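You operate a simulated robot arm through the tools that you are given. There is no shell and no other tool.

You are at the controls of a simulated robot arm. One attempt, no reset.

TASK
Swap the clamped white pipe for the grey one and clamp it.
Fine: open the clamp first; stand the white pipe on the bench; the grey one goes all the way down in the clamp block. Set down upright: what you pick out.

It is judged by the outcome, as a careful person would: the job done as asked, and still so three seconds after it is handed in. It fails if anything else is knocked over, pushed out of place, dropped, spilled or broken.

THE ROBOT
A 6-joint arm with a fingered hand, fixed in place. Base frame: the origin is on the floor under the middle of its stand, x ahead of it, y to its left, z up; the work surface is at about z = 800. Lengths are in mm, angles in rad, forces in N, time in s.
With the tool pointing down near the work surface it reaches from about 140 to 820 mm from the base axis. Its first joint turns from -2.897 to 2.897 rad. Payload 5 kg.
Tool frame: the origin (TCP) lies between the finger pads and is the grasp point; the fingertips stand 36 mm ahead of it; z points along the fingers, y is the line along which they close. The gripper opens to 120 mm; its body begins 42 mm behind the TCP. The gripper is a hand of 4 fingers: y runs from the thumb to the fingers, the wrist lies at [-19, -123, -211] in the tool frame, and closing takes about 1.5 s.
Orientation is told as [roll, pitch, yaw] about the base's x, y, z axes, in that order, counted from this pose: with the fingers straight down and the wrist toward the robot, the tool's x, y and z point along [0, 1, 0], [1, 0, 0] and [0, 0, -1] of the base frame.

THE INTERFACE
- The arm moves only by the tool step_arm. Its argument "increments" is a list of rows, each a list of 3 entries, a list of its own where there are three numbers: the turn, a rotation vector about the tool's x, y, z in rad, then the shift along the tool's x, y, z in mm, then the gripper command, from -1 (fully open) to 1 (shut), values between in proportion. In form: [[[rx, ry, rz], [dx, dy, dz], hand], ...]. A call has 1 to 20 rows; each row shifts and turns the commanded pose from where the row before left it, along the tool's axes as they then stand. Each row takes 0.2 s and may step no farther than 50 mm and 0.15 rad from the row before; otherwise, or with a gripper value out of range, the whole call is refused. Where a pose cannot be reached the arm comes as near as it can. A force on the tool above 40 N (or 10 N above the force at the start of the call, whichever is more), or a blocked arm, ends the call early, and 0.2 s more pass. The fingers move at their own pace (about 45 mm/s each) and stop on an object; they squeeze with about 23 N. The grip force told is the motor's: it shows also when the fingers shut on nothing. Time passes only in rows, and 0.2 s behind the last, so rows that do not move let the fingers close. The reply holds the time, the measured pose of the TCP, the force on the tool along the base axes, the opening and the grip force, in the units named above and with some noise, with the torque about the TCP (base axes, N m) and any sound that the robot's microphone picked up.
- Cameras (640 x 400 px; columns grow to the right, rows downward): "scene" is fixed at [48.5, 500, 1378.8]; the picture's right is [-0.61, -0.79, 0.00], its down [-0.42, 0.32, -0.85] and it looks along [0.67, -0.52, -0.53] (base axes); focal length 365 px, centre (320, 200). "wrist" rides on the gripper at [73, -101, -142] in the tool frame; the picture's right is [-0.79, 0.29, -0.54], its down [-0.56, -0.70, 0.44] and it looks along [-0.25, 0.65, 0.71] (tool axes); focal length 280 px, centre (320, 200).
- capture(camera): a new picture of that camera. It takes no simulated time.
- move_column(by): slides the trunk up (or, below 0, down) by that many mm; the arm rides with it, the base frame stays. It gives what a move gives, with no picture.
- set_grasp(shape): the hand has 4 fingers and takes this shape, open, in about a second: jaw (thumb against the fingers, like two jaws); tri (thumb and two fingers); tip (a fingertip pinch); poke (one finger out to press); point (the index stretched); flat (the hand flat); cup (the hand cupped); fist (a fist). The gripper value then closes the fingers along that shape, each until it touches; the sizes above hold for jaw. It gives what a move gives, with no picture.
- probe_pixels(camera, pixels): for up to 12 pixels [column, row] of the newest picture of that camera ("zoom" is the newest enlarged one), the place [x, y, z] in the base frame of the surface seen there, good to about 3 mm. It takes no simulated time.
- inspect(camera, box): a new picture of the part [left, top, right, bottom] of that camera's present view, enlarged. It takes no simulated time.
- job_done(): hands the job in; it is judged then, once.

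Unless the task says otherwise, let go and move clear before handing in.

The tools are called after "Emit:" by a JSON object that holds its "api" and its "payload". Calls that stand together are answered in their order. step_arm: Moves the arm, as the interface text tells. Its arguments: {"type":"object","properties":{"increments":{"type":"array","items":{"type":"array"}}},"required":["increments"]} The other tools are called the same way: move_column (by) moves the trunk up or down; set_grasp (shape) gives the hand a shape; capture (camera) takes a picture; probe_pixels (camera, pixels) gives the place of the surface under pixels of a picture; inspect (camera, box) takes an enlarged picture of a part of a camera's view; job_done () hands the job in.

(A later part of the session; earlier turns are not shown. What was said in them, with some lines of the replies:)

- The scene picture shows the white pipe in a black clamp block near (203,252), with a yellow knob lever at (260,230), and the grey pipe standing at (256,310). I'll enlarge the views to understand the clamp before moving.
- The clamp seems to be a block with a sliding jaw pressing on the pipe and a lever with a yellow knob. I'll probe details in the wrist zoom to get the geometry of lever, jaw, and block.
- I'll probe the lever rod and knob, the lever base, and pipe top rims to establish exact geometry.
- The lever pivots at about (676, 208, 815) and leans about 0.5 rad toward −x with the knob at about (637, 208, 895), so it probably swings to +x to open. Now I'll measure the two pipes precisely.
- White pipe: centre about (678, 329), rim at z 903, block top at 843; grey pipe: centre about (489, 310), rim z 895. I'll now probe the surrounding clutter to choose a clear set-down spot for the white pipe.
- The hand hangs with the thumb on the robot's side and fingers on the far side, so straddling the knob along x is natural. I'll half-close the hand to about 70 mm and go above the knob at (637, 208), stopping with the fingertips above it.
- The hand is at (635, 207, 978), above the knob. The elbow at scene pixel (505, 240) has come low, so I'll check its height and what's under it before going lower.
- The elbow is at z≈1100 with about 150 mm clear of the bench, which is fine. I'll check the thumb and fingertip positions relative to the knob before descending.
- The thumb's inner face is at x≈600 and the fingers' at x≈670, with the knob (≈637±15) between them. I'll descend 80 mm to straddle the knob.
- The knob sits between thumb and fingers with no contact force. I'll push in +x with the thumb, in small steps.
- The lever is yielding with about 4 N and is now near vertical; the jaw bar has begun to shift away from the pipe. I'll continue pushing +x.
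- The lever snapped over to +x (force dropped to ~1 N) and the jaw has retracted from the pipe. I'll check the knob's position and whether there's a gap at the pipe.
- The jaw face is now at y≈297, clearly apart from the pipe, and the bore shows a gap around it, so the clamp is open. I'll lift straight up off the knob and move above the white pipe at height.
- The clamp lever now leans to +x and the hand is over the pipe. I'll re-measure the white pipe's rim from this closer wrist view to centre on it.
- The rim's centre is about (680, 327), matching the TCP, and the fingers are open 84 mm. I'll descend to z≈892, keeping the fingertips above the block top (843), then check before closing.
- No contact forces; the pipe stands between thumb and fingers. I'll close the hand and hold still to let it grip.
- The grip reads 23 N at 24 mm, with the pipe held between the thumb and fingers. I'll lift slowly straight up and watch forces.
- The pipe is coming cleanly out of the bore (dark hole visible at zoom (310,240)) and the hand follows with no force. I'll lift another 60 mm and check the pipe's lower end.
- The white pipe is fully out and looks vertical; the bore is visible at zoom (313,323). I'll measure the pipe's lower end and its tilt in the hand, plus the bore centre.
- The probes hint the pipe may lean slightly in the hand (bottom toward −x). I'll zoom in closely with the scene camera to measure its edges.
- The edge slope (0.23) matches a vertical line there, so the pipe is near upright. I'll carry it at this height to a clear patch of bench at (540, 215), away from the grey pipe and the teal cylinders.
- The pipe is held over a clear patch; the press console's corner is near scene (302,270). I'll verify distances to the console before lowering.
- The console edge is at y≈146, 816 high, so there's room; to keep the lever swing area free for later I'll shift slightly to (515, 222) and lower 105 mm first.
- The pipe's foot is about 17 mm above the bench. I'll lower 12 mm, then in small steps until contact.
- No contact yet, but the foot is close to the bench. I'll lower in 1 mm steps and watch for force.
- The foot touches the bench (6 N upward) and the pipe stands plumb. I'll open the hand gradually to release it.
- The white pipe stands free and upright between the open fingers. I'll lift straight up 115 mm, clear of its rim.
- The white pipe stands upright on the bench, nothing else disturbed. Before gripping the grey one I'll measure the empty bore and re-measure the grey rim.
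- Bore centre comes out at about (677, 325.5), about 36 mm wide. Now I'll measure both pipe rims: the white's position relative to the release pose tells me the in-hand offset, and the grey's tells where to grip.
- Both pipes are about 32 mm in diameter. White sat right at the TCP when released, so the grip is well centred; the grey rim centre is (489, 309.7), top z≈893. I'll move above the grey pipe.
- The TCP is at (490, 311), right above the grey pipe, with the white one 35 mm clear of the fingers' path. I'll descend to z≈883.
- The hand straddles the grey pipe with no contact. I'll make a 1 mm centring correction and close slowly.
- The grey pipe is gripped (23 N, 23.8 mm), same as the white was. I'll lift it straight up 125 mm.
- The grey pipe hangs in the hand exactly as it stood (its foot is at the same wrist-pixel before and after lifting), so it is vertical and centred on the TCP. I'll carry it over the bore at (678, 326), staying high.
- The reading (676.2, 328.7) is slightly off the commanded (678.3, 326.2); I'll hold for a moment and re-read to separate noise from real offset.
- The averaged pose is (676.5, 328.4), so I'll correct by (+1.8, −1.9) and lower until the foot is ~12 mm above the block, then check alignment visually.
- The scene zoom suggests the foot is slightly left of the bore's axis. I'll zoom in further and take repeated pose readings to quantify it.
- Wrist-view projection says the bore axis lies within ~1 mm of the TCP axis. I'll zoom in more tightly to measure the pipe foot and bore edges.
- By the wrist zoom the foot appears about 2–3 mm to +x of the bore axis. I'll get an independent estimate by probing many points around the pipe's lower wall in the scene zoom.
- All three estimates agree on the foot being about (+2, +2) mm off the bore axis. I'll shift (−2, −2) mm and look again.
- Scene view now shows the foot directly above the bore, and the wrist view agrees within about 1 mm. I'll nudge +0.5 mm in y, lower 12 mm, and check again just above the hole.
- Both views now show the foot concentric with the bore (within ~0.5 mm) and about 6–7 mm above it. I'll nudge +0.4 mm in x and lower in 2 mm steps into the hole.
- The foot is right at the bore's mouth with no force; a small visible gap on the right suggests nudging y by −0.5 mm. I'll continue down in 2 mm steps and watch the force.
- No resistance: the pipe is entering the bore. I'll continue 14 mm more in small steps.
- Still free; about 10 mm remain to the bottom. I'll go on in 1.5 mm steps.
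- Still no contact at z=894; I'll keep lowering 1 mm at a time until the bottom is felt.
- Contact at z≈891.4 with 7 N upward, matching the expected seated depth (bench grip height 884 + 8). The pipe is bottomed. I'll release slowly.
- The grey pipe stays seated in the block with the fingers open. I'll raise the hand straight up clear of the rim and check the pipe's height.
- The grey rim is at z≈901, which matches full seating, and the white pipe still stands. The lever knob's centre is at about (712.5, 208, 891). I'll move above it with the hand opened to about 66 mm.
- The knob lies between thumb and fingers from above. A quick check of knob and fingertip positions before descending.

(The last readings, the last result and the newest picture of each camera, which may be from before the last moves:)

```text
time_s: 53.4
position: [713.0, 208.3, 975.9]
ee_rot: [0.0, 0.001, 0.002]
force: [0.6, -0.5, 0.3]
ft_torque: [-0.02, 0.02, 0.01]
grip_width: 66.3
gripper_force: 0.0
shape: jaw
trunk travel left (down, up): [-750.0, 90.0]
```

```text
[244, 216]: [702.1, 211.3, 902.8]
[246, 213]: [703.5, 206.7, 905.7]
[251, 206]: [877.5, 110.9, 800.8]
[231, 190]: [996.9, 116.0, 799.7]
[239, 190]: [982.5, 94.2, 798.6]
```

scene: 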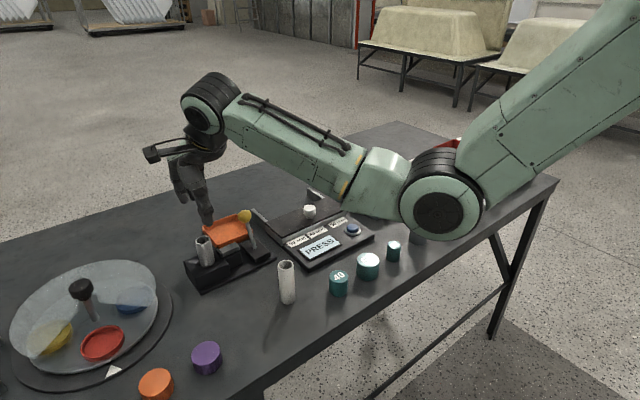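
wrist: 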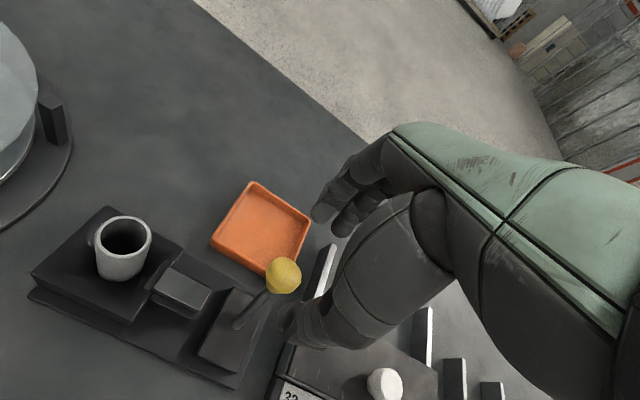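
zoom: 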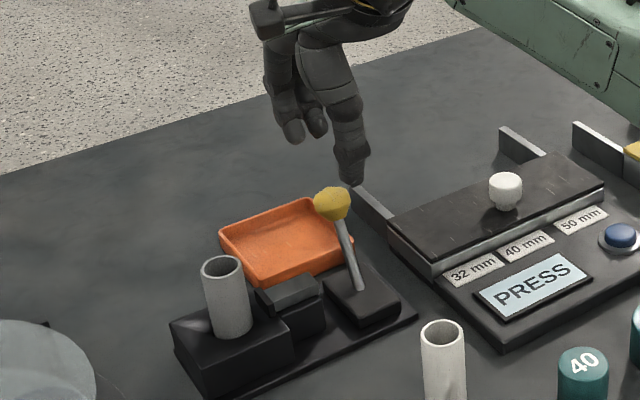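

The knob centre is at about (713, 209, 896), thumb inner face near 678 and fingers near 748, so it's clear to descend 80 mm around the knob.

Emit:
{"api": "step_arm", "payload": {"increments": [[[0, 0, 0], [0, 0, 20], -0.1], [[0, 0, 0], [0, 0, 20], -0.1], [[0, 0, 0], [0, 0, 20], -0.1], [[0, 0, 0], [0, 0, 20], -0.1], [[0, 0, 0], [0, 0, 0], -0.1]]}}

Emit:
{"api": "inspect", "payload": {"camera": "scene", "box": [180, 160, 300, 290]}}

```text
time_s: 54.6
position: [712.4, 210.2, 898.8]
ee_rot: [0.0, 0.0, 0.0]
force: [0.1, 0.5, -0.3]
ft_torque: [0.01, -0.01, -0.02]
grip_width: 66.4
gripper_force: 0.1
shape: jaw
trunk travel left (down, up): [-750.0, 90.0]
```

```text
3.08 times, centred on (240, 225) of scene
```

zoom: 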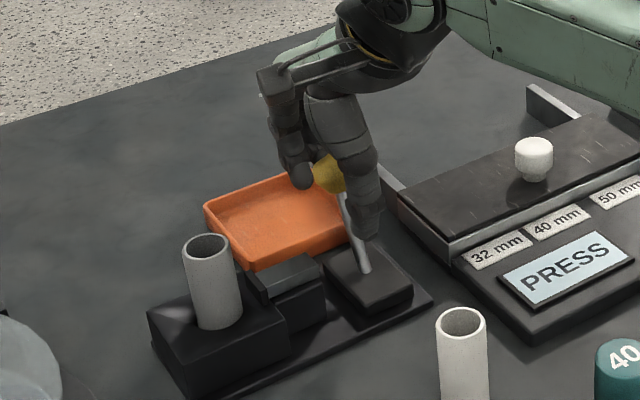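

The knob is straddled without contact. I'll now pull the lever back in −x with the fingers, in small steps.

Emit:
{"api": "step_arm", "payload": {"increments": [[[0, 0, 0], [0, -8, 0], -0.1], [[0, 0, 0], [0, -8, 0], -0.1], [[0, 0, 0], [0, -8, 0], -0.1], [[0, 0, 0], [0, -8, 0], -0.1], [[0, 0, 0], [0, -8, 0], -0.1], [[0, 0, 0], [0, -8, 0], -0.1]]}}

Emit:
{"api": "inspect", "payload": {"camera": "scene", "box": [180, 160, 300, 290]}}

```text
time_s: 56.0
position: [663.3, 208.5, 898.7]
ee_rot: [0.0, -0.002, 0.0]
force: [1.9, 2.5, 1.7]
ft_torque: [0.01, -0.04, 0.06]
grip_width: 67.6
gripper_force: 0.0
shape: jaw
trunk travel left (down, up): [-750.0, 90.0]
```

```text
3.08 times, centred on (240, 225) of scene
```

zoom: 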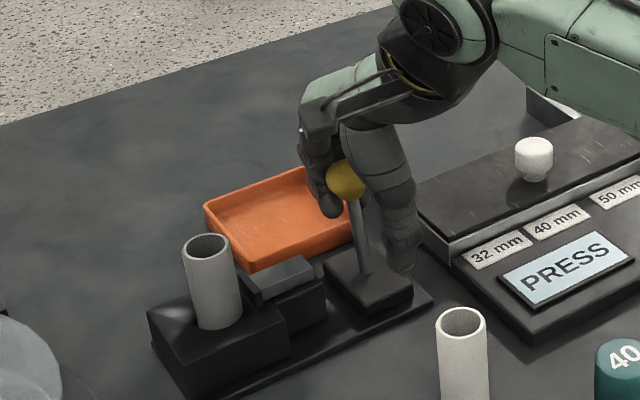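

The lever follows with about 2–3 N and has just passed upright. I'll continue 32 mm more in −x.

Emit:
{"api": "step_arm", "payload": {"increments": [[[0, 0, 0], [0, -8, 0], -0.1], [[0, 0, 0], [0, -8, 0], -0.1], [[0, 0, 0], [0, -8, 0], -0.1], [[0, 0, 0], [0, -8, 0], -0.1], [[0, 0, 0], [0, 0, 0], -0.1]]}}

Emit:
{"api": "inspect", "payload": {"camera": "scene", "box": [180, 160, 300, 290]}}

Emit:
{"api": "capture", "payload": {"camera": "wrist"}}

```text
time_s: 57.2
position: [631.6, 209.1, 899.1]
ee_rot: [0.002, -0.001, 0.0]
force: [0.4, 0.1, 0.1]
ft_torque: [0.02, -0.01, 0.0]
grip_width: 66.5
gripper_force: 0.1
shape: jaw
trunk travel left (down, up): [-750.0, 90.0]
```

```text
3.08 times, centred on (240, 225) of scene
```

zoom: 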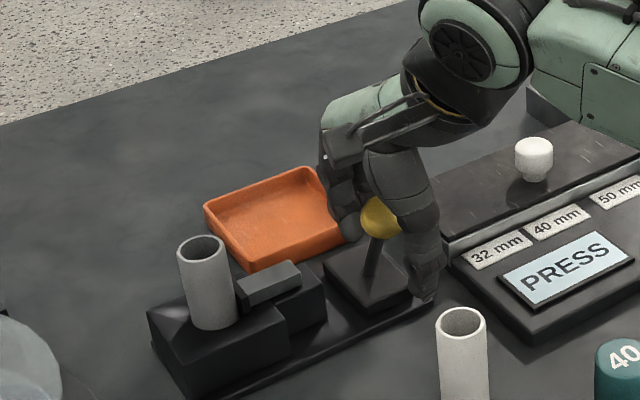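

```text
taken
```

wrist: 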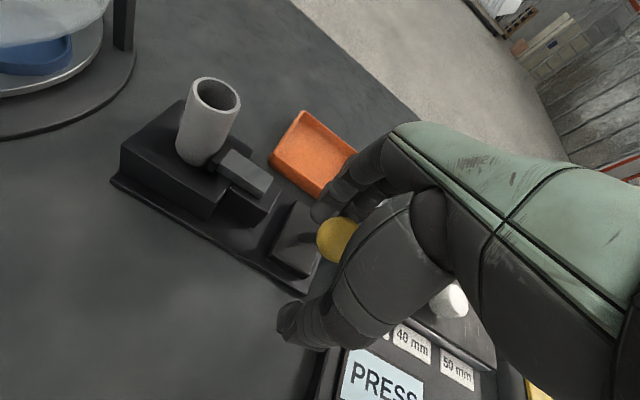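

The lever snapped over to the −x side (force back to ~0) and the jaw pad now bears on the grey pipe. I'll nudge 5 mm further to confirm it rests at its end stop, then inspect.

Emit:
{"api": "step_arm", "payload": {"increments": [[[0, 0, 0], [0, -3, 0], -0.1], [[0, 0, 0], [0, -3, 0], -0.1], [[0, 0, 0], [0, 0, 0], -0.1]]}}

Emit:
{"api": "inspect", "payload": {"camera": "scene", "box": [180, 210, 280, 290]}}

```text
time_s: 58.0
position: [627.2, 208.8, 898.2]
ee_rot: [0.0, -0.001, 0.0]
force: [0.2, 0.6, -0.2]
ft_torque: [0.01, -0.02, 0.02]
grip_width: 66.2
gripper_force: 0.1
shape: jaw
trunk travel left (down, up): [-750.0, 90.0]
```

```text
5.00 times, centred on (230, 250) of scene
```

zoom: 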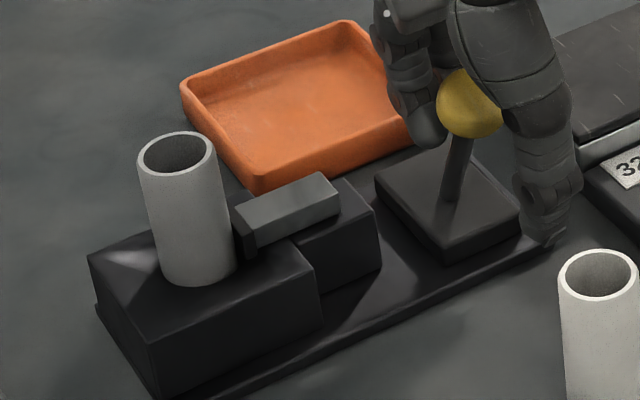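

The knob sits at (469,103) in the zoom, the same place as in the original clamped picture, and the jaw presses the grey pipe. I'll centre the hand around the knob to avoid dragging it, then rise straight up and clear.

Emit:
{"api": "step_arm", "payload": {"increments": [[[0, 0, 0], [0, 4, 0], -0.1], [[0, 0, 0], [0, 4, 0], -0.1], [[0, 0, 0], [0, 0, -10], -0.2], [[0, 0, 0], [0, 0, -20], -0.2], [[0, 0, 0], [0, 0, -25], -0.2], [[0, 0, 0], [0, 0, -30], -0.2], [[0, 0, 0], [0, 0, -30], -0.2], [[0, 0, 0], [0, 0, -30], -0.2], [[0, 0, 0], [0, 0, -30], -0.2], [[0, 0, 0], [0, 0, 0], -0.2]]}}

Emit:
{"api": "capture", "payload": {"camera": "scene"}}

Emit:
{"api": "inspect", "payload": {"camera": "scene", "box": [170, 200, 310, 310]}}

Emit:
{"api": "inspect", "payload": {"camera": "wrist", "box": [20, 150, 320, 400]}}

```text
time_s: 60.2
position: [636.8, 208.6, 1073.4]
ee_rot: [0.0, -0.001, 0.0]
force: [0.6, -0.5, -0.6]
ft_torque: [0.0, 0.03, -0.01]
grip_width: 71.5
gripper_force: 0.1
shape: jaw
trunk travel left (down, up): [-750.0, 90.0]
```

```text
taken
```

scene: 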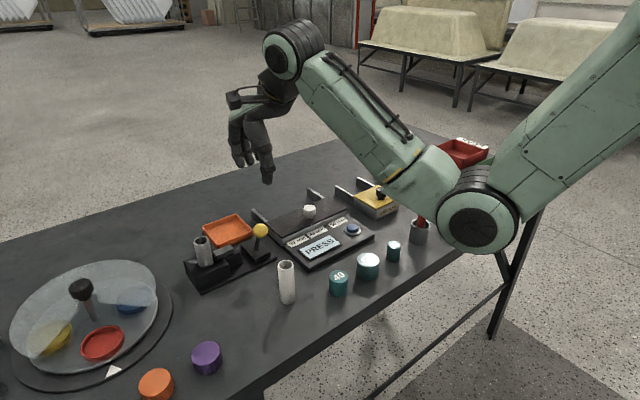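

```text
3.64 times, centred on (240, 255) of scene
```

zoom: 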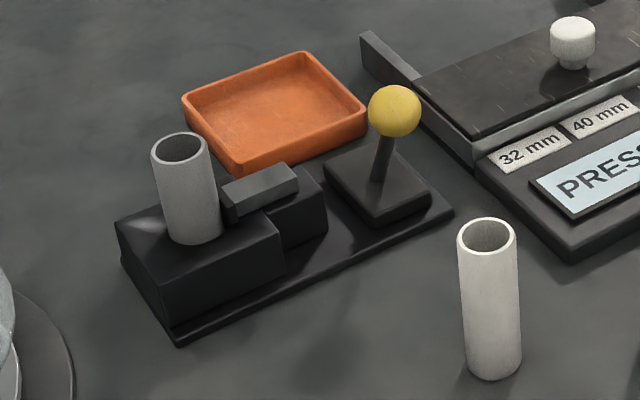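

```text
1.60 times, centred on (170, 275) of wrist
```

zoom: 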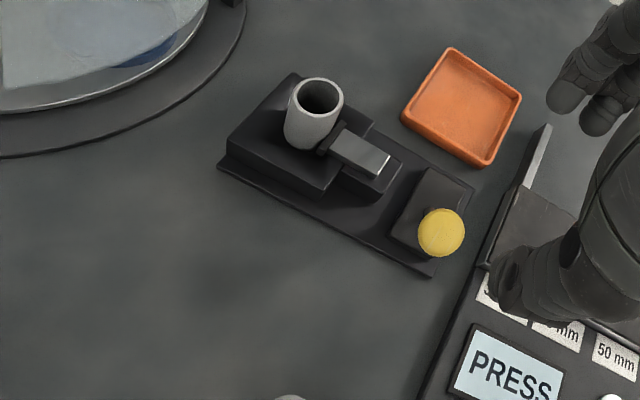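

The lever is back in its clamped position, the grey pipe is in the block, and the white stands on the bench. I'll verify closely that the jaw touches the grey pipe and that it's still fully down.

Emit:
{"api": "inspect", "payload": {"camera": "scene", "box": [185, 228, 235, 278]}}

Emit:
{"api": "probe_pixels", "payload": {"camera": "zoom", "pixels": [[240, 70], [200, 105], [310, 95], [245, 132], [300, 250], [330, 210], [360, 200], [420, 170], [260, 290], [300, 60], [215, 130], [285, 125]]}}

Emit:
{"api": "inspect", "payload": {"camera": "wrist", "box": [110, 180, 230, 290]}}

```text
8.00 times, centred on (210, 253) of scene
```

zoom: 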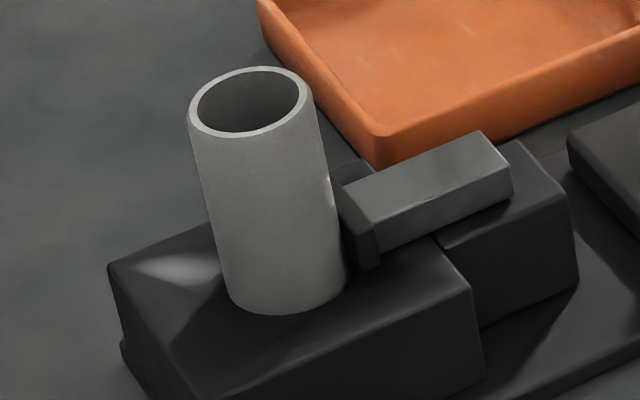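

```text
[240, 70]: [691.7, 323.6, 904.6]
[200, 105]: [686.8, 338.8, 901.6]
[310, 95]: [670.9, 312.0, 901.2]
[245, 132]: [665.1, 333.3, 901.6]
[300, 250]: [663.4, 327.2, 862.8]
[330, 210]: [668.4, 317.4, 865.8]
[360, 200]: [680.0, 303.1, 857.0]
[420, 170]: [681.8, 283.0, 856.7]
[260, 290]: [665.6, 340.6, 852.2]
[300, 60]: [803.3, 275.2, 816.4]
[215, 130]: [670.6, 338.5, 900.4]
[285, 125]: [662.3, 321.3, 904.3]
```

```text
3.64 times, centred on (170, 235) of wrist
```

zoom: 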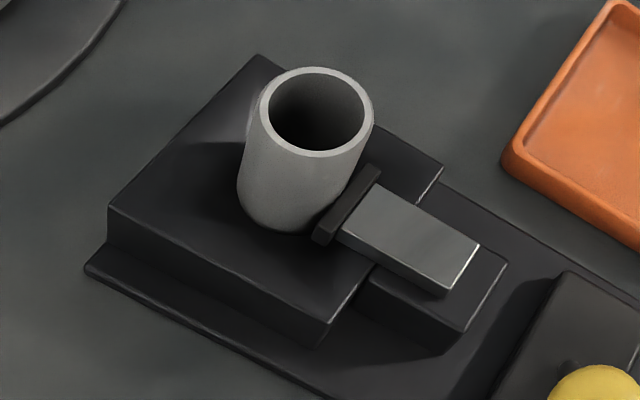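

The jaw pad touches the grey pipe, which is fully down (rim z≈902). The lever is closed, the white pipe stands upright at about (514, 224), and the hand is clear. I'm handing the job in.

Emit:
{"api": "job_done", "payload": {}}

```text
The job is handed in.
```

The pipes are swapped. The grey pipe is in the clamp block and clamped, and the white one stands upright on the bench.

- **Clamp:** I opened the lever before touching the white pipe. It is now back where it started, with the jaw pad pressing on the grey pipe.
- **Grey pipe:** It went in without resistance until it touched bottom. Its rim is at about z = 902, close to the 903 the white pipe had in the same block.
- **White pipe:** It stands on a clear patch of bench at about (514, 224), between the clamp and the teal cylinders.
- **Everything else:** In the last pictures nothing else looked moved or knocked over. The hand was raised clear before I handed in.
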